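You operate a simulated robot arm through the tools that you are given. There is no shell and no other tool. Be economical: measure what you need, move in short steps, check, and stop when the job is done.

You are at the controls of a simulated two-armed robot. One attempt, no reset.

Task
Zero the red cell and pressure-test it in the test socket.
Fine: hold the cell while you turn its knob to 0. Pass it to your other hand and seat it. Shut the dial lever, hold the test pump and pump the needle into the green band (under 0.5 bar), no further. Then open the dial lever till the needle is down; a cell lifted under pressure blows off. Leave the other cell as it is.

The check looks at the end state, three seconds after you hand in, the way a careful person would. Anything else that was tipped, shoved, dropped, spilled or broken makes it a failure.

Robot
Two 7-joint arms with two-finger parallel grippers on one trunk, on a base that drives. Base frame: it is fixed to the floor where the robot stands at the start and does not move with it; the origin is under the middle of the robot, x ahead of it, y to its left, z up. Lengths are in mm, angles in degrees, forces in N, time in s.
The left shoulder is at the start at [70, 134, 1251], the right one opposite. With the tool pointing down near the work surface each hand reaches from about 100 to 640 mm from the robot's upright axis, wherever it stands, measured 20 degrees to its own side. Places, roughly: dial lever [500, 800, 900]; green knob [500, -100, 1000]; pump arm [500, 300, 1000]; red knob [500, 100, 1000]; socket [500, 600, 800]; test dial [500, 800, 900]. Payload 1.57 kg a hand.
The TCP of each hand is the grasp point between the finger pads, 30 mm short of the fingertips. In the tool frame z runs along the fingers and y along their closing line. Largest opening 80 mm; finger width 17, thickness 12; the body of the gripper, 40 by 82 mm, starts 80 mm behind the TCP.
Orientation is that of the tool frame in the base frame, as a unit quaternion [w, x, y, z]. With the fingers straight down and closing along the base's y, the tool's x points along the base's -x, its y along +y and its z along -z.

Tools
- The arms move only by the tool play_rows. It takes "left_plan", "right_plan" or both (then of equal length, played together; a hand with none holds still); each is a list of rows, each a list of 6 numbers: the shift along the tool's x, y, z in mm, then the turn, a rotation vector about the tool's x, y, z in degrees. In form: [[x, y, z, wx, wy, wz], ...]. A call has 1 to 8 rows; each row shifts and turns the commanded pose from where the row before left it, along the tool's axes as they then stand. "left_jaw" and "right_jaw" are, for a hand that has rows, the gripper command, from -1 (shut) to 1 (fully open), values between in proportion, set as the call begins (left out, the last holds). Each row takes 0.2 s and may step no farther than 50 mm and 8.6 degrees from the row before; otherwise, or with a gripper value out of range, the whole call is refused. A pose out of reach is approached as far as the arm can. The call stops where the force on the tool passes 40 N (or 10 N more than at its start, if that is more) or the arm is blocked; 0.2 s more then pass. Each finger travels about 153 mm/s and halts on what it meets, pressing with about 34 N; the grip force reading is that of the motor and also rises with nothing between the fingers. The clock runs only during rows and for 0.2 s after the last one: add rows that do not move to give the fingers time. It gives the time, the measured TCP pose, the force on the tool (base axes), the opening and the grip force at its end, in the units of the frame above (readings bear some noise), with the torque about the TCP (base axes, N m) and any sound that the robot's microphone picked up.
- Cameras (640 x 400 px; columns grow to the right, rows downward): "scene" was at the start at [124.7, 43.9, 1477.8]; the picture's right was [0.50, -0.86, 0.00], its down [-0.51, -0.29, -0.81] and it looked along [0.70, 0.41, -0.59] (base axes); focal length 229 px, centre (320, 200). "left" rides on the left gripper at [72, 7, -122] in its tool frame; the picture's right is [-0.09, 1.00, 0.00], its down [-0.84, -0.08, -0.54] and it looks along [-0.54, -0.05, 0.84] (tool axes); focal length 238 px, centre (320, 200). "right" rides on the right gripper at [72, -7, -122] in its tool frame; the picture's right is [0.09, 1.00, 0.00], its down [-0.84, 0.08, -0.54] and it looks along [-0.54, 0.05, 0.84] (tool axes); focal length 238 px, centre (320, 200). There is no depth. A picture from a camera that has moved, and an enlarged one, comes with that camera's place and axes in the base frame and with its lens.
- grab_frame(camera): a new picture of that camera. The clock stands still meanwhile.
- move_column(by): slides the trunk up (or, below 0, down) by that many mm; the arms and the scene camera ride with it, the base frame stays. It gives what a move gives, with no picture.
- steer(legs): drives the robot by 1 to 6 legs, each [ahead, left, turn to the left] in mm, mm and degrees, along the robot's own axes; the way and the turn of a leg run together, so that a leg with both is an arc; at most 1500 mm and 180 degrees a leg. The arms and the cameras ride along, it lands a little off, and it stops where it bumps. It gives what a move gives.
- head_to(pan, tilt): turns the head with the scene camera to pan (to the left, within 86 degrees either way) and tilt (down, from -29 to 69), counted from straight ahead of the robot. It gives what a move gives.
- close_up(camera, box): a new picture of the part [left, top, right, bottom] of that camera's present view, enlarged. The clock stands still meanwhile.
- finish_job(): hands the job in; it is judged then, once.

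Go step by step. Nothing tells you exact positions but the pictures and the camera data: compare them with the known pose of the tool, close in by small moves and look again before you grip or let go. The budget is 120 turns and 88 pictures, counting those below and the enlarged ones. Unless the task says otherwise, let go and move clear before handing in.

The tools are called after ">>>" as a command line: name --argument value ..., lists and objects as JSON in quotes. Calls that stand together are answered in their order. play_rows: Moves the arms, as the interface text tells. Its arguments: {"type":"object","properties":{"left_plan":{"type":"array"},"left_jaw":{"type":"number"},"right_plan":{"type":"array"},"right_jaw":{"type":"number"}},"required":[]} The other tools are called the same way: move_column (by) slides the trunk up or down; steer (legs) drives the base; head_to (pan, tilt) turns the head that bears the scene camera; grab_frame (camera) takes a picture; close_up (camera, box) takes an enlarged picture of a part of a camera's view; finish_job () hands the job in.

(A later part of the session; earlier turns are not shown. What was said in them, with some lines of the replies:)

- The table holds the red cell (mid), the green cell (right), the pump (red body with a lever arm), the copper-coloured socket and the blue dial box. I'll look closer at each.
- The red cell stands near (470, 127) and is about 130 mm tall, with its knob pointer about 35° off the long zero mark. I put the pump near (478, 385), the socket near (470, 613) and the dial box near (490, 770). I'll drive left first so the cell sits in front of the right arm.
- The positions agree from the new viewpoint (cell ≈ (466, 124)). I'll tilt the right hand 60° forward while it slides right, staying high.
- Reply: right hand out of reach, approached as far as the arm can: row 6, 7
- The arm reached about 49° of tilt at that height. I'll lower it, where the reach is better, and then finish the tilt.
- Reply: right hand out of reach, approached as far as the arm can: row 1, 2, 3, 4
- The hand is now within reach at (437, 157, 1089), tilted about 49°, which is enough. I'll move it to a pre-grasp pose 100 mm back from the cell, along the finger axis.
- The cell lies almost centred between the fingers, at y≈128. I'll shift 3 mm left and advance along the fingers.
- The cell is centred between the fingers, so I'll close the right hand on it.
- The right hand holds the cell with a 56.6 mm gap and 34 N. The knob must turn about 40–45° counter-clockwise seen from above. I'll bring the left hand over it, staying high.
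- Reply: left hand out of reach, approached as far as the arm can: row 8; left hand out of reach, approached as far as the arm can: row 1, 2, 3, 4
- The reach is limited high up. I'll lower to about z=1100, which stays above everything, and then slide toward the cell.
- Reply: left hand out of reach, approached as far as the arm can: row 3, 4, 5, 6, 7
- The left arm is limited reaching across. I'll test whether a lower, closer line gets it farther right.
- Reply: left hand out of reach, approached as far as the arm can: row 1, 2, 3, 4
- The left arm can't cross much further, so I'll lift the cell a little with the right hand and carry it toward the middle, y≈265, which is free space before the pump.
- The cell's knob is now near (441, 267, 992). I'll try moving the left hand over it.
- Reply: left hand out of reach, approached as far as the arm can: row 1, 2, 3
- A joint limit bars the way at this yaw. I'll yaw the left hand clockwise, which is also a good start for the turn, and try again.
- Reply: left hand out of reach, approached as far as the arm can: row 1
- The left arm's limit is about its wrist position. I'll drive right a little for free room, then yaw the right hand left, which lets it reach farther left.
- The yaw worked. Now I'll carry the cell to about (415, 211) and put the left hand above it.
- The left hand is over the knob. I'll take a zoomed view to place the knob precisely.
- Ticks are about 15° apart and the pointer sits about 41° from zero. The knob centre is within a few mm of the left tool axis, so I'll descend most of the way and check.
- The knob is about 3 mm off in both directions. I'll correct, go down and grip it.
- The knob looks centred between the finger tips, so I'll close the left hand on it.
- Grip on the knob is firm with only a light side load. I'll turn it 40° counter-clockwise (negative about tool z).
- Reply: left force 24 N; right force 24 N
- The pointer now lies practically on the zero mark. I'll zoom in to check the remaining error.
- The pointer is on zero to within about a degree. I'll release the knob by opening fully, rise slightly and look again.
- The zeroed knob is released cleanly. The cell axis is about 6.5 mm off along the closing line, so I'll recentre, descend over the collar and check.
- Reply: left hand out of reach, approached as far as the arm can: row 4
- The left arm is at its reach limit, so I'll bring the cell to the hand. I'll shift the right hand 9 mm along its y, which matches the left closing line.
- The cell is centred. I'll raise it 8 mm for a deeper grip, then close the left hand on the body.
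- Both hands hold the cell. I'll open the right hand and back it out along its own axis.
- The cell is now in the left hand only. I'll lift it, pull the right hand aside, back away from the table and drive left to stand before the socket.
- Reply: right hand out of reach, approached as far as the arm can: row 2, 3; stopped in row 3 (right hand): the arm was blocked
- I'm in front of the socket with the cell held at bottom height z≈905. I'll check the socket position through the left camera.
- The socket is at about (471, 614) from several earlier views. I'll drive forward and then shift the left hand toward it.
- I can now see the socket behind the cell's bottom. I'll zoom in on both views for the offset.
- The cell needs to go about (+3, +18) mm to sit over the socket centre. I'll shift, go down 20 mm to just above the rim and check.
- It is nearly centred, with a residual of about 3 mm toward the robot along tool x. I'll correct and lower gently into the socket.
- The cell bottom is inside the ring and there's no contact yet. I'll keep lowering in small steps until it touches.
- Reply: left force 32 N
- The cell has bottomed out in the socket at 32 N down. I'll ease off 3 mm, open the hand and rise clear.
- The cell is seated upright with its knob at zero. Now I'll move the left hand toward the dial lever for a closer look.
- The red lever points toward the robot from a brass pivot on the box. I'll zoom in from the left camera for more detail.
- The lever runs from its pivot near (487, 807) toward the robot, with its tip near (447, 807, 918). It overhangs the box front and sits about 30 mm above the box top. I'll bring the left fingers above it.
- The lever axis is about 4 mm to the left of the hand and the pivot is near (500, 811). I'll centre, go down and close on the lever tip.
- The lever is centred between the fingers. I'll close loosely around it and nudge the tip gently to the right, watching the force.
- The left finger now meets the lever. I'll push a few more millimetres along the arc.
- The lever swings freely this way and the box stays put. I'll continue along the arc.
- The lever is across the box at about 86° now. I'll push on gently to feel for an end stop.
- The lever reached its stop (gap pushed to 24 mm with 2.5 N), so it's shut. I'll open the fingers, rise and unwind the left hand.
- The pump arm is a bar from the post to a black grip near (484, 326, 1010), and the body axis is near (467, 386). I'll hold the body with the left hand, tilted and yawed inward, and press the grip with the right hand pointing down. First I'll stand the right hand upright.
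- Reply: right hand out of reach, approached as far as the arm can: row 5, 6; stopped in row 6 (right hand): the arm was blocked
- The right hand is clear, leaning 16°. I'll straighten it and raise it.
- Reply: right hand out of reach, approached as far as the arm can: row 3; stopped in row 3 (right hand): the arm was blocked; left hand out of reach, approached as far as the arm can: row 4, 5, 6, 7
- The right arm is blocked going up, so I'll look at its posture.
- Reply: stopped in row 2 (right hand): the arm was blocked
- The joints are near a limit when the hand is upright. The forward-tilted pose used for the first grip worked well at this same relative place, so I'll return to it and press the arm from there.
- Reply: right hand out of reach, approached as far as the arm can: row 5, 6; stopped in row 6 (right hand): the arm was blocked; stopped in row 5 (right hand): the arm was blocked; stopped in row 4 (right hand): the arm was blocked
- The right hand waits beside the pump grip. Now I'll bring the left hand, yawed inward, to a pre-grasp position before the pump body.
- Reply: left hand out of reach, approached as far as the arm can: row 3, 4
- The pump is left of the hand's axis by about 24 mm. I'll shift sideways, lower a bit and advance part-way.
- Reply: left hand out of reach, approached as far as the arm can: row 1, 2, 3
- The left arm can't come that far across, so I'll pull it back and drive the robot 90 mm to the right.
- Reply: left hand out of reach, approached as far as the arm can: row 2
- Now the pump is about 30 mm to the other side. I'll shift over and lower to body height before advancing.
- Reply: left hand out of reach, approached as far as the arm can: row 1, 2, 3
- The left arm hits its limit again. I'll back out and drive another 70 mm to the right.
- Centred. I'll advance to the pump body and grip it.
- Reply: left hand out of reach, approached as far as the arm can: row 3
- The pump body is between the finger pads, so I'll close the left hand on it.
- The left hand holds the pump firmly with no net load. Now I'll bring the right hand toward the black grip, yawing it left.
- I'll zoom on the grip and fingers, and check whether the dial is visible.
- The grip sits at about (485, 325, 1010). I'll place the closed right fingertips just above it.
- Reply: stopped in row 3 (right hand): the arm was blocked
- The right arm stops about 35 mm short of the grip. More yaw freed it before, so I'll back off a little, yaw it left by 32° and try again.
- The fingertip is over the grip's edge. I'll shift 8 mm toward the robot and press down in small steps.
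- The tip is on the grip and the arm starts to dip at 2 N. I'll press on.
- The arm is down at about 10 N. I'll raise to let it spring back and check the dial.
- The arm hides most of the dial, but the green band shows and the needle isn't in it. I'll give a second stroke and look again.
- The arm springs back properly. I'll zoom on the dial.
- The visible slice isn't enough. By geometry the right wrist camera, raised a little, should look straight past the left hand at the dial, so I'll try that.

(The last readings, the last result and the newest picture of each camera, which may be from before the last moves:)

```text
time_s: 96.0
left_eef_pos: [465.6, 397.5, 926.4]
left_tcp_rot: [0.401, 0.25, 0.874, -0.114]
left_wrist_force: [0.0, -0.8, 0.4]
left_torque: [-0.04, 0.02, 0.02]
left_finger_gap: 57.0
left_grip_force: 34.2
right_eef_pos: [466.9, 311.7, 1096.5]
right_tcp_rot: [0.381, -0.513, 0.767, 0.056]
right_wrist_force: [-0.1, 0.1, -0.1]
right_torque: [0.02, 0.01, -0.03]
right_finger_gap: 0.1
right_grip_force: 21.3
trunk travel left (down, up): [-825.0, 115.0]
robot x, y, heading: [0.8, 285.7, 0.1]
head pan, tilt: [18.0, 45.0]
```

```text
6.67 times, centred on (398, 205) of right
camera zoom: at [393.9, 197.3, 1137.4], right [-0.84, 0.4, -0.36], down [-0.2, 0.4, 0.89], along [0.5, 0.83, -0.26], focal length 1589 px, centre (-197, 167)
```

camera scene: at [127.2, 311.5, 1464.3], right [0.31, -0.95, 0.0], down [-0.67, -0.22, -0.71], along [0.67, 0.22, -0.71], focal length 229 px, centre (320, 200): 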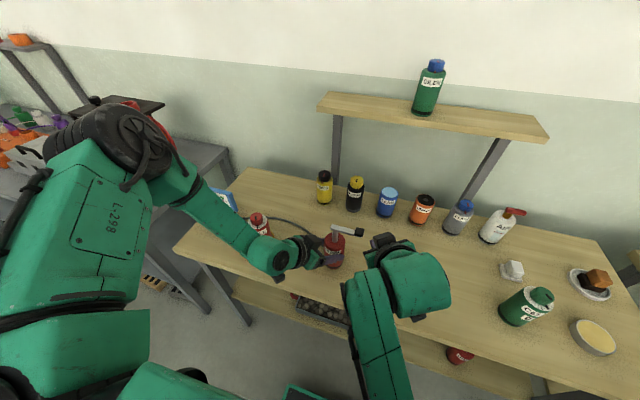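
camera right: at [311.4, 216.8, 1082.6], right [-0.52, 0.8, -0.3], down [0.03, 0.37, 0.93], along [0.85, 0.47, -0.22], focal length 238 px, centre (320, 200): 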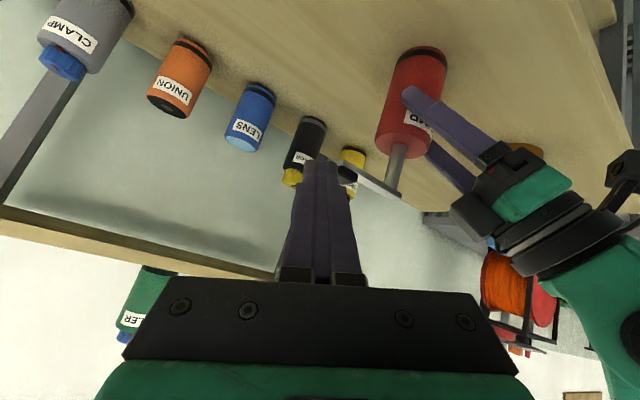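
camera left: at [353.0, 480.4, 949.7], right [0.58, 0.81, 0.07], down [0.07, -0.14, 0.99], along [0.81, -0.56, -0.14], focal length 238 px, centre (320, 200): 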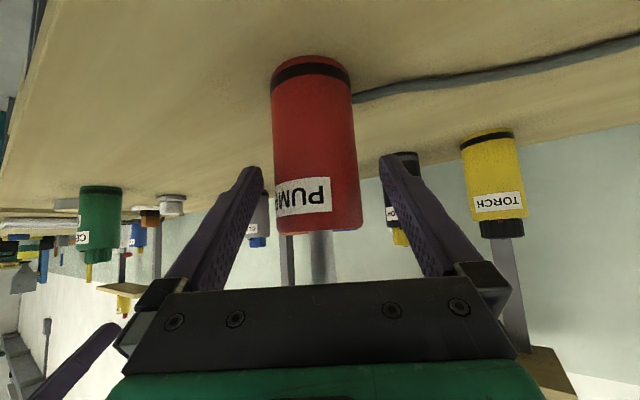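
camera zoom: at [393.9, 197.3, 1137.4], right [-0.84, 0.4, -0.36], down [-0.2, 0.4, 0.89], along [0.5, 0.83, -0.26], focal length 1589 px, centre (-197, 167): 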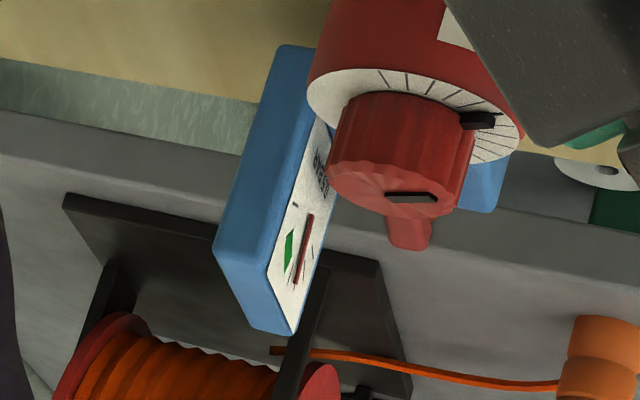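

The dial is now readable. After three strokes the needle stands near 67° of its sweep and the green band covers about 104–127°, so two more strokes should bring it to the band's start. I'll go back down and give two.

>>> play_rows --right_plan '[[16, 7.5, 17.5, 0, 0, 0], [16, 7.5, 17.5, 0, 0, 0], [0, 0, 0, 0, 0, 0]]'

>>> play_rows --right_plan '[[4.5, 2.1, 4.9, 0, 0, 0], [4.5, 2.1, 4.9, 0, 0, 0], [4.5, 2.1, 4.9, 0, 0, 0], [4.5, 2.1, 4.9, 0, 0, 0], [0, 0, 0, 0, 0, 0], [-6, -2.8, -6.5, 0, 0, 0], [-6, -2.8, -6.5, 0, 0, 0], [-6, -2.8, -6.6, 0, 0, 0]]'

>>> play_rows --right_plan '[[4.5, 2.1, 4.9, 0, 0, 0], [4.5, 2.1, 4.9, 0, 0, 0], [4.5, 2.1, 4.9, 0, 0, 0], [4.5, 2.1, 4.9, 0, 0, 0], [0, 0, 0, 0, 0, 0], [-6, -2.8, -6.5, 0, 0, 0], [-6, -2.8, -6.5, 0, 0, 0], [-6, -2.8, -6.6, 0, 0, 0]]'

>>> play_rows --right_plan '[[-16, -7.5, -17.5, 0, 0, 0], [-16, -7.5, -17.5, 0, 0, 0], [0, 0, 0, 0, 0, 0]]'

>>> close_up --camera "right" --box '[375, 190, 415, 225]'

```text
time_s: 96.8
left_eef_pos: [466.3, 399.6, 926.2]
left_tcp_rot: [0.401, 0.25, 0.874, -0.114]
left_wrist_force: [-0.9, 0.1, 1.3]
left_torque: [-0.02, 0.0, -0.02]
left_finger_gap: 56.8
left_grip_force: 34.0
right_eef_pos: [468.0, 311.8, 1045.2]
right_tcp_rot: [0.38, -0.513, 0.767, 0.056]
right_wrist_force: [0.3, -0.7, 0.1]
right_torque: [-0.02, -0.03, -0.02]
right_finger_gap: 0.0
right_grip_force: 21.0
trunk travel left (down, up): [-825.0, 115.0]
robot x, y, heading: [-0.3, 286.7, 0.1]
head pan, tilt: [18.0, 45.0]
```

```text
time_s: 98.6
left_eef_pos: [466.6, 399.1, 926.5]
left_tcp_rot: [0.401, 0.249, 0.874, -0.114]
left_wrist_force: [-0.5, -0.1, 0.4]
left_torque: [0.01, 0.02, -0.01]
left_finger_gap: 56.6
left_grip_force: 34.0
right_eef_pos: [467.1, 311.9, 1043.9]
right_tcp_rot: [0.38, -0.514, 0.767, 0.057]
right_wrist_force: [-0.1, -1.0, -0.1]
right_torque: [-0.01, 0.0, -0.02]
right_finger_gap: 0.0
right_grip_force: 21.3
trunk travel left (down, up): [-825.0, 115.0]
robot x, y, heading: [-1.2, 288.2, 0.5]
head pan, tilt: [18.0, 45.0]
```

```text
time_s: 100.4
left_eef_pos: [465.8, 398.2, 925.9]
left_tcp_rot: [0.4, 0.249, 0.875, -0.113]
left_wrist_force: [0.6, 0.3, 0.8]
left_torque: [-0.04, 0.03, 0.0]
left_finger_gap: 56.6
left_grip_force: 33.9
right_eef_pos: [466.3, 312.3, 1045.1]
right_tcp_rot: [0.38, -0.513, 0.767, 0.056]
right_wrist_force: [-0.2, 0.0, 0.2]
right_torque: [0.01, 0.0, -0.02]
right_finger_gap: 0.0
right_grip_force: 21.6
trunk travel left (down, up): [-825.0, 115.0]
robot x, y, heading: [0.8, 284.3, 0.5]
head pan, tilt: [18.0, 45.0]
```

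```text
time_s: 101.2
left_eef_pos: [466.7, 399.0, 924.6]
left_tcp_rot: [0.4, 0.249, 0.875, -0.113]
left_wrist_force: [0.1, -0.8, 0.7]
left_torque: [-0.09, 0.05, 0.0]
left_finger_gap: 56.7
left_grip_force: 33.6
right_eef_pos: [468.4, 312.6, 1095.5]
right_tcp_rot: [0.381, -0.513, 0.767, 0.056]
right_wrist_force: [-1.1, 0.3, -0.1]
right_torque: [0.0, 0.0, -0.03]
right_finger_gap: 0.0
right_grip_force: 21.3
trunk travel left (down, up): [-825.0, 115.0]
robot x, y, heading: [-1.3, 284.1, 0.3]
head pan, tilt: [18.0, 45.0]
```

```text
11.43 times, centred on (395, 208) of right
camera zoom: at [395.7, 197.8, 1136.2], right [-0.84, 0.4, -0.36], down [-0.2, 0.4, 0.89], along [0.5, 0.83, -0.26], focal length 2724 px, centre (-537, 114)
```

zoom: 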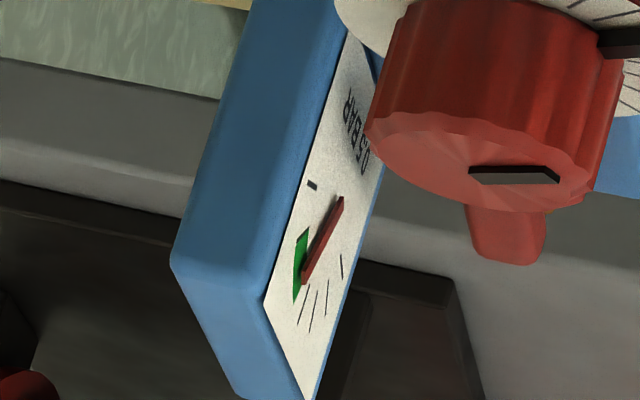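

The needle now lies just inside the green band (≈111° against ≈103–139°). I'll add a partial stroke to move toward the band's middle and then check once.

>>> play_rows --right_plan '[[16, 7.5, 17.5, 0, 0, 0], [16, 7.5, 17.5, 0, 0, 0], [4.2, 2, 4.6, 0, 0, 0], [4.2, 2, 4.6, 0, 0, 0], [3.8, 1.8, 4.2, 0, 0, 0], [-12.2, -5.8, -13.4, 0, 0, 0], [-16, -7.5, -17.5, 0, 0, 0], [-16, -7.5, -17.5, 0, 0, 0]]'

>>> close_up --camera "right" --box '[375, 190, 415, 225]'

```text
time_s: 103.0
left_eef_pos: [466.1, 398.6, 926.2]
left_tcp_rot: [0.401, 0.25, 0.874, -0.114]
left_wrist_force: [-0.1, 0.6, -0.2]
left_torque: [0.0, 0.01, -0.01]
left_finger_gap: 56.7
left_grip_force: 33.8
right_eef_pos: [467.8, 313.3, 1095.4]
right_tcp_rot: [0.381, -0.513, 0.767, 0.055]
right_wrist_force: [0.2, -0.6, 0.5]
right_torque: [-0.02, 0.02, 0.0]
right_finger_gap: 0.2
right_grip_force: 20.8
trunk travel left (down, up): [-825.0, 115.0]
robot x, y, heading: [-0.3, 286.3, 0.2]
head pan, tilt: [18.0, 45.0]
```

```text
11.43 times, centred on (395, 208) of right
camera zoom: at [394.9, 198.8, 1135.5], right [-0.84, 0.4, -0.36], down [-0.2, 0.4, 0.89], along [0.5, 0.83, -0.26], focal length 2724 px, centre (-537, 114)
```

zoom: 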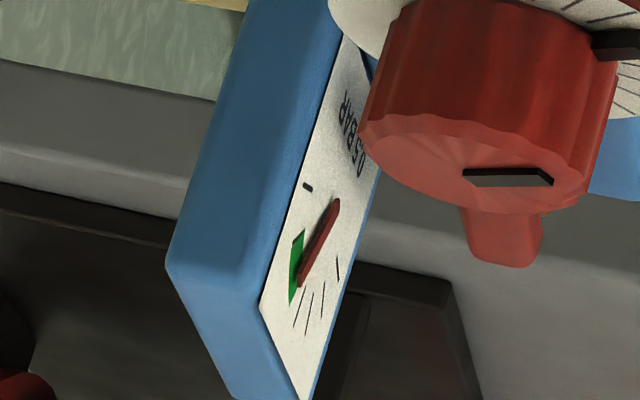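

The needle still sits in the green band, as short strokes don't count. That is enough. Now I'll release the pump, back the left hand out and drive back and left to the dial.

>>> play_rows --left_plan '[[0, 0, 0, 0, 0, 0], [0, 0, 0, 0, 0, 0], [0, 0, -22, 0, 0, 0], [0, 0, -22, 0, 0, 0], [0, 0, -25, 0, 0, 0], [0, 0, -25, 0, 0, 0], [0, 0, 0, 0, 0, 0]]' --left_jaw 1

>>> steer --legs '[[-130, 0, 0], [0, 160, 0]]'

>>> play_rows --left_plan '[[0, 20, -10, -6.4, 0, -5.6], [0, 20, -10, -6.4, 0, -5.6], [0, 20, 0, -6.4, 0, -5.6], [0, 20, 0, -6.4, 0, -5.6], [0, 20, 0, 0, 8.2, 0], [0, 20, 0, 0, 8.2, 0], [0, 20, 0, 0, 8.2, 0], [0, 20, 0, 0, 8.2, 0]]'

```text
time_s: 104.6
left_eef_pos: [406.2, 435.9, 987.0]
left_tcp_rot: [0.401, 0.25, 0.874, -0.114]
left_wrist_force: [0.8, -1.1, -0.3]
left_torque: [-0.02, -0.03, 0.0]
left_finger_gap: 80.0
left_grip_force: 0.1
right_eef_pos: [468.1, 312.4, 1094.2]
right_tcp_rot: [0.38, -0.513, 0.767, 0.055]
right_wrist_force: [0.6, 0.3, 0.0]
right_torque: [0.01, -0.01, 0.03]
right_finger_gap: 0.0
right_grip_force: 21.0
trunk travel left (down, up): [-825.0, 115.0]
robot x, y, heading: [1.6, 289.3, 0.4]
head pan, tilt: [18.0, 45.0]
```

```text
time_s: 106.9
left_eef_pos: [273.4, 592.1, 987.5]
left_tcp_rot: [0.4, 0.252, 0.874, -0.114]
left_wrist_force: [-0.2, -0.9, -0.3]
left_torque: [0.0, -0.05, -0.01]
left_finger_gap: 79.9
left_grip_force: 0.1
right_eef_pos: [335.0, 468.4, 1095.3]
right_tcp_rot: [0.381, -0.512, 0.768, 0.056]
right_wrist_force: [0.6, -0.2, 0.5]
right_torque: [-0.02, 0.0, 0.0]
right_finger_gap: 0.1
right_grip_force: 21.1
trunk travel left (down, up): [-825.0, 115.0]
robot x, y, heading: [-131.1, 448.6, 0.1]
head pan, tilt: [18.0, 45.0]
```

```text
time_s: 108.7
left_eef_pos: [285.3, 753.8, 1001.7]
left_tcp_rot: [0.142, -0.016, 0.99, 0.001]
left_wrist_force: [0.2, -0.2, 0.6]
left_torque: [-0.02, 0.04, 0.01]
left_finger_gap: 80.0
left_grip_force: 0.1
right_eef_pos: [337.9, 469.8, 1095.2]
right_tcp_rot: [0.38, -0.512, 0.768, 0.056]
right_wrist_force: [0.7, -0.1, -0.9]
right_torque: [-0.01, -0.01, 0.01]
right_finger_gap: 0.0
right_grip_force: 21.2
trunk travel left (down, up): [-825.0, 115.0]
robot x, y, heading: [-131.1, 442.8, 0.1]
head pan, tilt: [18.0, 45.0]
```

>>> play_rows --left_plan '[[0, 0, 0, 0, 8.15, 0], [0, 0, 0, 0, 8.15, 0], [0, 0, -48, 0, 0, 0], [0, 0, 0, 0, 0, 0]]' --left_jaw -0.15

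>>> steer --legs '[[130, 0, 0]]'

```text
time_s: 109.7
left_eef_pos: [283.9, 755.6, 1047.1]
left_tcp_rot: [0.0, -0.016, 1.0, -0.002]
left_wrist_force: [-0.3, 1.0, -0.7]
left_torque: [0.02, 0.01, -0.01]
left_finger_gap: 33.9
left_grip_force: 0.0
right_eef_pos: [334.6, 471.1, 1094.7]
right_tcp_rot: [0.38, -0.511, 0.769, 0.054]
right_wrist_force: [0.9, 0.3, 0.4]
right_torque: [-0.04, -0.02, 0.02]
right_finger_gap: 0.2
right_grip_force: 21.2
trunk travel left (down, up): [-825.0, 115.0]
robot x, y, heading: [-133.8, 447.2, 0.2]
head pan, tilt: [18.0, 45.0]
```

```text
time_s: 111.0
left_eef_pos: [410.9, 755.1, 1048.9]
left_tcp_rot: [0.002, -0.017, 1.0, -0.001]
left_wrist_force: [0.0, -0.3, -0.5]
left_torque: [-0.02, 0.02, -0.02]
left_finger_gap: 34.1
left_grip_force: 0.1
right_eef_pos: [463.8, 470.0, 1095.6]
right_tcp_rot: [0.382, -0.511, 0.768, 0.054]
right_wrist_force: [-0.3, -0.3, 0.2]
right_torque: [0.01, 0.02, 0.02]
right_finger_gap: 0.0
right_grip_force: 21.8
trunk travel left (down, up): [-825.0, 115.0]
robot x, y, heading: [-1.4, 447.5, 0.3]
head pan, tilt: [18.0, 45.0]
```

>>> play_rows --left_plan '[[-43, 6, 0, 0, 0, 0], [-43, 6, 0, 0, 0, 0], [0, 0, 0, 0, 0, -8.5], [0, 0, 0, 0, 0, -8.5], [0, 0, 0, 0, 0, -8.5], [0, 0, 0, 0, 0, -8.5], [0, 0, 0, 0, 0, -8.5], [0, 0, 0, 0, 0, -8.5]]'

>>> play_rows --left_plan '[[0, 0, 0, 0, 0, -8.3], [0, 0, 0, 0, 0, -8.3], [0, 0, 0, 0, 0, -8.3], [0, 0, 0, 0, 0, -8.3], [0, 0, 30, 0, 0, -4], [0, 0, 30, 0, 0, 0], [0, 0, 0, 0, 0, 0]]'

>>> grab_frame --camera "left"

```text
time_s: 112.8
left_eef_pos: [499.0, 770.4, 1049.3]
left_tcp_rot: [-0.001, -0.446, 0.895, -0.002]
left_wrist_force: [0.1, -0.1, -0.1]
left_torque: [0.04, 0.02, 0.01]
left_finger_gap: 34.0
left_grip_force: 0.1
right_eef_pos: [465.9, 469.9, 1094.0]
right_tcp_rot: [0.38, -0.512, 0.768, 0.055]
right_wrist_force: [-0.2, -0.4, -0.1]
right_torque: [-0.02, 0.02, 0.01]
right_finger_gap: 0.2
right_grip_force: 21.1
trunk travel left (down, up): [-825.0, 115.0]
robot x, y, heading: [-1.1, 446.5, 0.1]
head pan, tilt: [18.0, 45.0]
```

```text
time_s: 114.4
left_eef_pos: [498.7, 768.8, 988.9]
left_tcp_rot: [0.001, 0.708, -0.706, 0.002]
left_wrist_force: [0.2, 0.7, -0.4]
left_torque: [0.0, 0.0, 0.0]
left_finger_gap: 33.9
left_grip_force: 0.2
right_eef_pos: [465.0, 470.0, 1095.7]
right_tcp_rot: [0.382, -0.511, 0.768, 0.055]
right_wrist_force: [0.3, -0.4, 0.0]
right_torque: [-0.01, -0.01, 0.01]
right_finger_gap: 0.0
right_grip_force: 21.5
trunk travel left (down, up): [-825.0, 115.0]
robot x, y, heading: [-0.8, 446.2, -0.0]
head pan, tilt: [18.0, 45.0]
```

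```text
2 pictures are left
camera left: at [491.4, 697.9, 1109.5], right [-1.0, 0.09, 0.0], down [0.07, 0.84, 0.54], along [0.05, 0.54, -0.84], focal length 238 px, centre (320, 200)
```

left: 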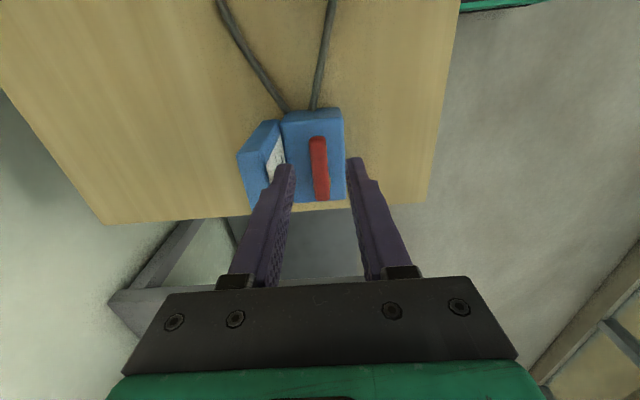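

The lever is centred between the fingers. I'll lower over it and swing it back along the arc to open.

>>> play_rows --left_plan '[[0, 0, 15, 0, 0, 0], [0, 0, 15, 0, 0, 0], [0, 0, 16, 0, 0, 0], [0, 0, 15, 0, 0, 0], [0, 0, 0, 0, 0, 0]]' --left_jaw -0.25

>>> play_rows --left_plan '[[0, 5, 0, 0, 0, 0], [-0.5, 6.2, 0, 0, 0, 8.5], [-0.5, 6.2, 0, 0, 0, 8.5], [-0.5, 6.2, 0, 0, 0, 8.5], [0, 0, 0, 0, 0, 0]]'

```text
time_s: 115.6
left_eef_pos: [499.1, 770.4, 926.7]
left_tcp_rot: [0.0, 0.708, -0.707, 0.001]
left_wrist_force: [0.6, -0.2, -0.1]
left_torque: [-0.02, 0.01, 0.02]
left_finger_gap: 29.9
left_grip_force: 0.1
right_eef_pos: [464.1, 470.4, 1095.2]
right_tcp_rot: [0.381, -0.511, 0.768, 0.055]
right_wrist_force: [-0.2, 0.4, 0.6]
right_torque: [-0.01, 0.01, 0.0]
right_finger_gap: 0.1
right_grip_force: 21.7
trunk travel left (down, up): [-825.0, 115.0]
robot x, y, heading: [-4.2, 447.3, -0.2]
head pan, tilt: [18.0, 45.0]
```

```text
time_s: 116.8
left_eef_pos: [476.5, 772.0, 927.8]
left_tcp_rot: [-0.001, -0.534, 0.846, -0.001]
left_wrist_force: [0.1, 0.0, -0.7]
left_torque: [0.01, -0.01, -0.03]
left_finger_gap: 30.1
left_grip_force: 0.0
right_eef_pos: [464.5, 470.3, 1095.1]
right_tcp_rot: [0.38, -0.511, 0.769, 0.054]
right_wrist_force: [0.9, 0.2, 1.1]
right_torque: [0.01, 0.01, -0.01]
right_finger_gap: 0.3
right_grip_force: 20.5
trunk travel left (down, up): [-825.0, 115.0]
robot x, y, heading: [1.7, 443.2, 0.3]
head pan, tilt: [18.0, 45.0]
```

>>> play_rows --left_plan '[[-0.5, 6.4, 0, 0, 0, 8.5], [-0.5, 6.4, 0, 0, 0, 8.5], [-0.5, 6.4, 0, 0, 0, 8.5], [-0.5, 6.4, 0, 0, 0, 8.5], [-0.5, 6.4, 0, 0, 0, 8.5], [-0.5, 6.2, 0, 0, 0, 8.5], [-0.5, 5, 0, 0, 0, 7], [0, 0, 0, 0, 0, 0]]'

```text
time_s: 118.6
left_eef_pos: [452.9, 807.1, 926.1]
left_tcp_rot: [0.0, -0.058, 0.998, -0.001]
left_wrist_force: [-0.1, 0.4, 0.5]
left_torque: [-0.04, 0.0, -0.04]
left_finger_gap: 30.0
left_grip_force: 0.0
right_eef_pos: [464.9, 470.2, 1094.1]
right_tcp_rot: [0.38, -0.512, 0.768, 0.055]
right_wrist_force: [-0.9, 0.4, 0.1]
right_torque: [-0.01, 0.01, 0.01]
right_finger_gap: 0.1
right_grip_force: 21.1
trunk travel left (down, up): [-825.0, 115.0]
robot x, y, heading: [-2.4, 446.6, 0.1]
head pan, tilt: [18.0, 45.0]
```

The lever lags the hand by the finger slack, so I'll push the last ~12 mm until the stop is felt.

>>> play_rows --left_plan '[[0, 5, 0, 0, 0, 4], [0, 4, 0, 0, 0, 3], [0, 2, 0, 0, 0, 0], [0, 0, 0, 0, 0, 0]]'

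>>> play_rows --left_plan '[[0, 1.5, 0, 0, 0, 0], [0, 0, 0, 0, 0, 0]]'

```text
time_s: 119.6
left_eef_pos: [451.8, 819.0, 927.3]
left_tcp_rot: [0.001, 0.004, 1.0, -0.001]
left_wrist_force: [-0.1, 0.3, -0.1]
left_torque: [0.01, -0.01, 0.0]
left_finger_gap: 30.3
left_grip_force: 0.0
right_eef_pos: [464.6, 470.5, 1094.4]
right_tcp_rot: [0.38, -0.512, 0.769, 0.054]
right_wrist_force: [0.1, 0.8, -0.7]
right_torque: [0.0, -0.01, 0.01]
right_finger_gap: 0.1
right_grip_force: 21.4
trunk travel left (down, up): [-825.0, 115.0]
robot x, y, heading: [-4.9, 445.0, 0.2]
head pan, tilt: [18.0, 45.0]
```

```text
time_s: 120.2
left_eef_pos: [451.0, 819.7, 927.6]
left_tcp_rot: [0.001, 0.003, 1.0, -0.002]
left_wrist_force: [-0.6, -2.2, 0.3]
left_torque: [-0.02, 0.02, -0.06]
left_finger_gap: 31.3
left_grip_force: 1.1
right_eef_pos: [465.3, 471.0, 1095.2]
right_tcp_rot: [0.381, -0.511, 0.769, 0.055]
right_wrist_force: [0.4, -0.1, -0.6]
right_torque: [0.01, 0.02, 0.0]
right_finger_gap: 0.0
right_grip_force: 20.9
trunk travel left (down, up): [-825.0, 115.0]
robot x, y, heading: [-1.2, 444.7, 0.1]
head pan, tilt: [18.0, 45.0]
```

The open stop is felt (2 N, fingers nudged), so the lever is fully open. I'll move clear upward and check the needle and lever.

>>> play_rows --left_plan '[[0, -3, 0, 0, 0, 0], [0, 0, 0, 0, 0, 0], [0, 0, -40, 0, 0, 0], [0, 0, -40, 0, 0, 0], [0, 0, 0, 0, 0, 0], [0, 0, 0, 0, 0, 0], [0, 0, 0, 0, 0, 0], [0, 0, 0, 0, 0, 0]]' --left_jaw 0.3

>>> close_up --camera "left" --box '[260, 120, 390, 270]'

```text
time_s: 122.0
left_eef_pos: [451.7, 816.6, 1007.1]
left_tcp_rot: [0.001, 0.003, 1.0, -0.002]
left_wrist_force: [-0.3, 0.5, 0.6]
left_torque: [-0.01, -0.03, -0.03]
left_finger_gap: 52.1
left_grip_force: 0.0
right_eef_pos: [466.1, 470.5, 1094.5]
right_tcp_rot: [0.38, -0.512, 0.769, 0.054]
right_wrist_force: [0.2, -0.1, -0.8]
right_torque: [0.0, -0.03, 0.03]
right_finger_gap: 0.3
right_grip_force: 21.5
trunk travel left (down, up): [-825.0, 115.0]
robot x, y, heading: [-0.8, 447.6, -0.1]
head pan, tilt: [18.0, 45.0]
```

```text
2.67 times, centred on (325, 195) of left
camera zoom: at [379.6, 824.6, 1128.7], right [0.1, 0.99, 0.0], down [0.84, -0.08, 0.54], along [0.54, -0.06, -0.84], focal length 636 px, centre (307, 213)
```

zoom: 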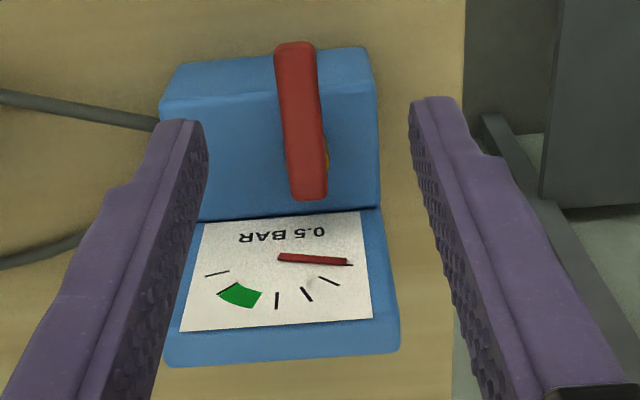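

The needle is back at zero and the lever is open. I'll lift the left hand fully clear and take a last overall look.

>>> play_rows --left_plan '[[0, 0, -40, 0, 0, 0], [0, 0, -40, 0, 0, 0], [0, 0, 0, 0, 0, 0]]'

>>> close_up --camera "scene" --box '[220, 170, 440, 300]'

```text
time_s: 122.8
left_eef_pos: [452.2, 817.1, 1087.8]
left_tcp_rot: [0.0, 0.003, 1.0, -0.001]
left_wrist_force: [-0.3, 0.4, -0.3]
left_torque: [-0.02, 0.03, 0.0]
left_finger_gap: 51.8
left_grip_force: 0.0
right_eef_pos: [464.0, 471.6, 1094.4]
right_tcp_rot: [0.38, -0.511, 0.769, 0.055]
right_wrist_force: [1.0, 0.7, -0.3]
right_torque: [-0.02, -0.05, 0.0]
right_finger_gap: 0.1
right_grip_force: 21.2
trunk travel left (down, up): [-825.0, 115.0]
robot x, y, heading: [-0.8, 445.9, -0.0]
head pan, tilt: [18.0, 45.0]
```

```text
2.91 times, centred on (330, 235) of scene
camera zoom: at [125.7, 471.0, 1464.2], right [0.31, -0.95, 0.0], down [-0.67, -0.22, -0.71], along [0.67, 0.22, -0.71], focal length 665 px, centre (291, 98)
```

zoom: 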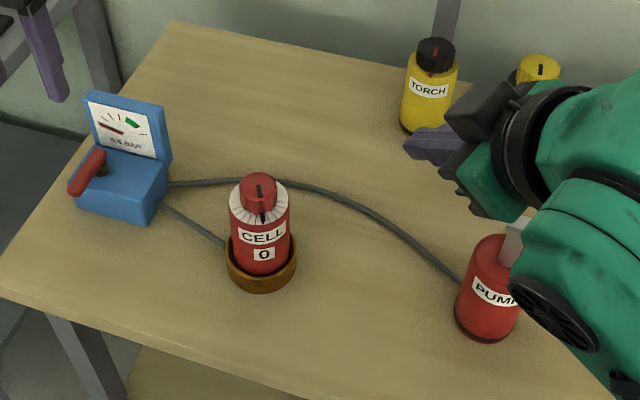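

The cell is seated with its knob at zero, the needle is down, the lever is open, the pump is upright and both hands are clear.

>>> finish_job

```text
The job is handed in.
```

The red cell is zeroed, seated in the test socket and pressure-tested; the needle is back at zero with the dial lever open, both hands are clear, and the green cell was left as it was.

The needle reached the lower part of the green band. I read it at a steep angle through the right wrist camera, so it was in the band by a small margin.
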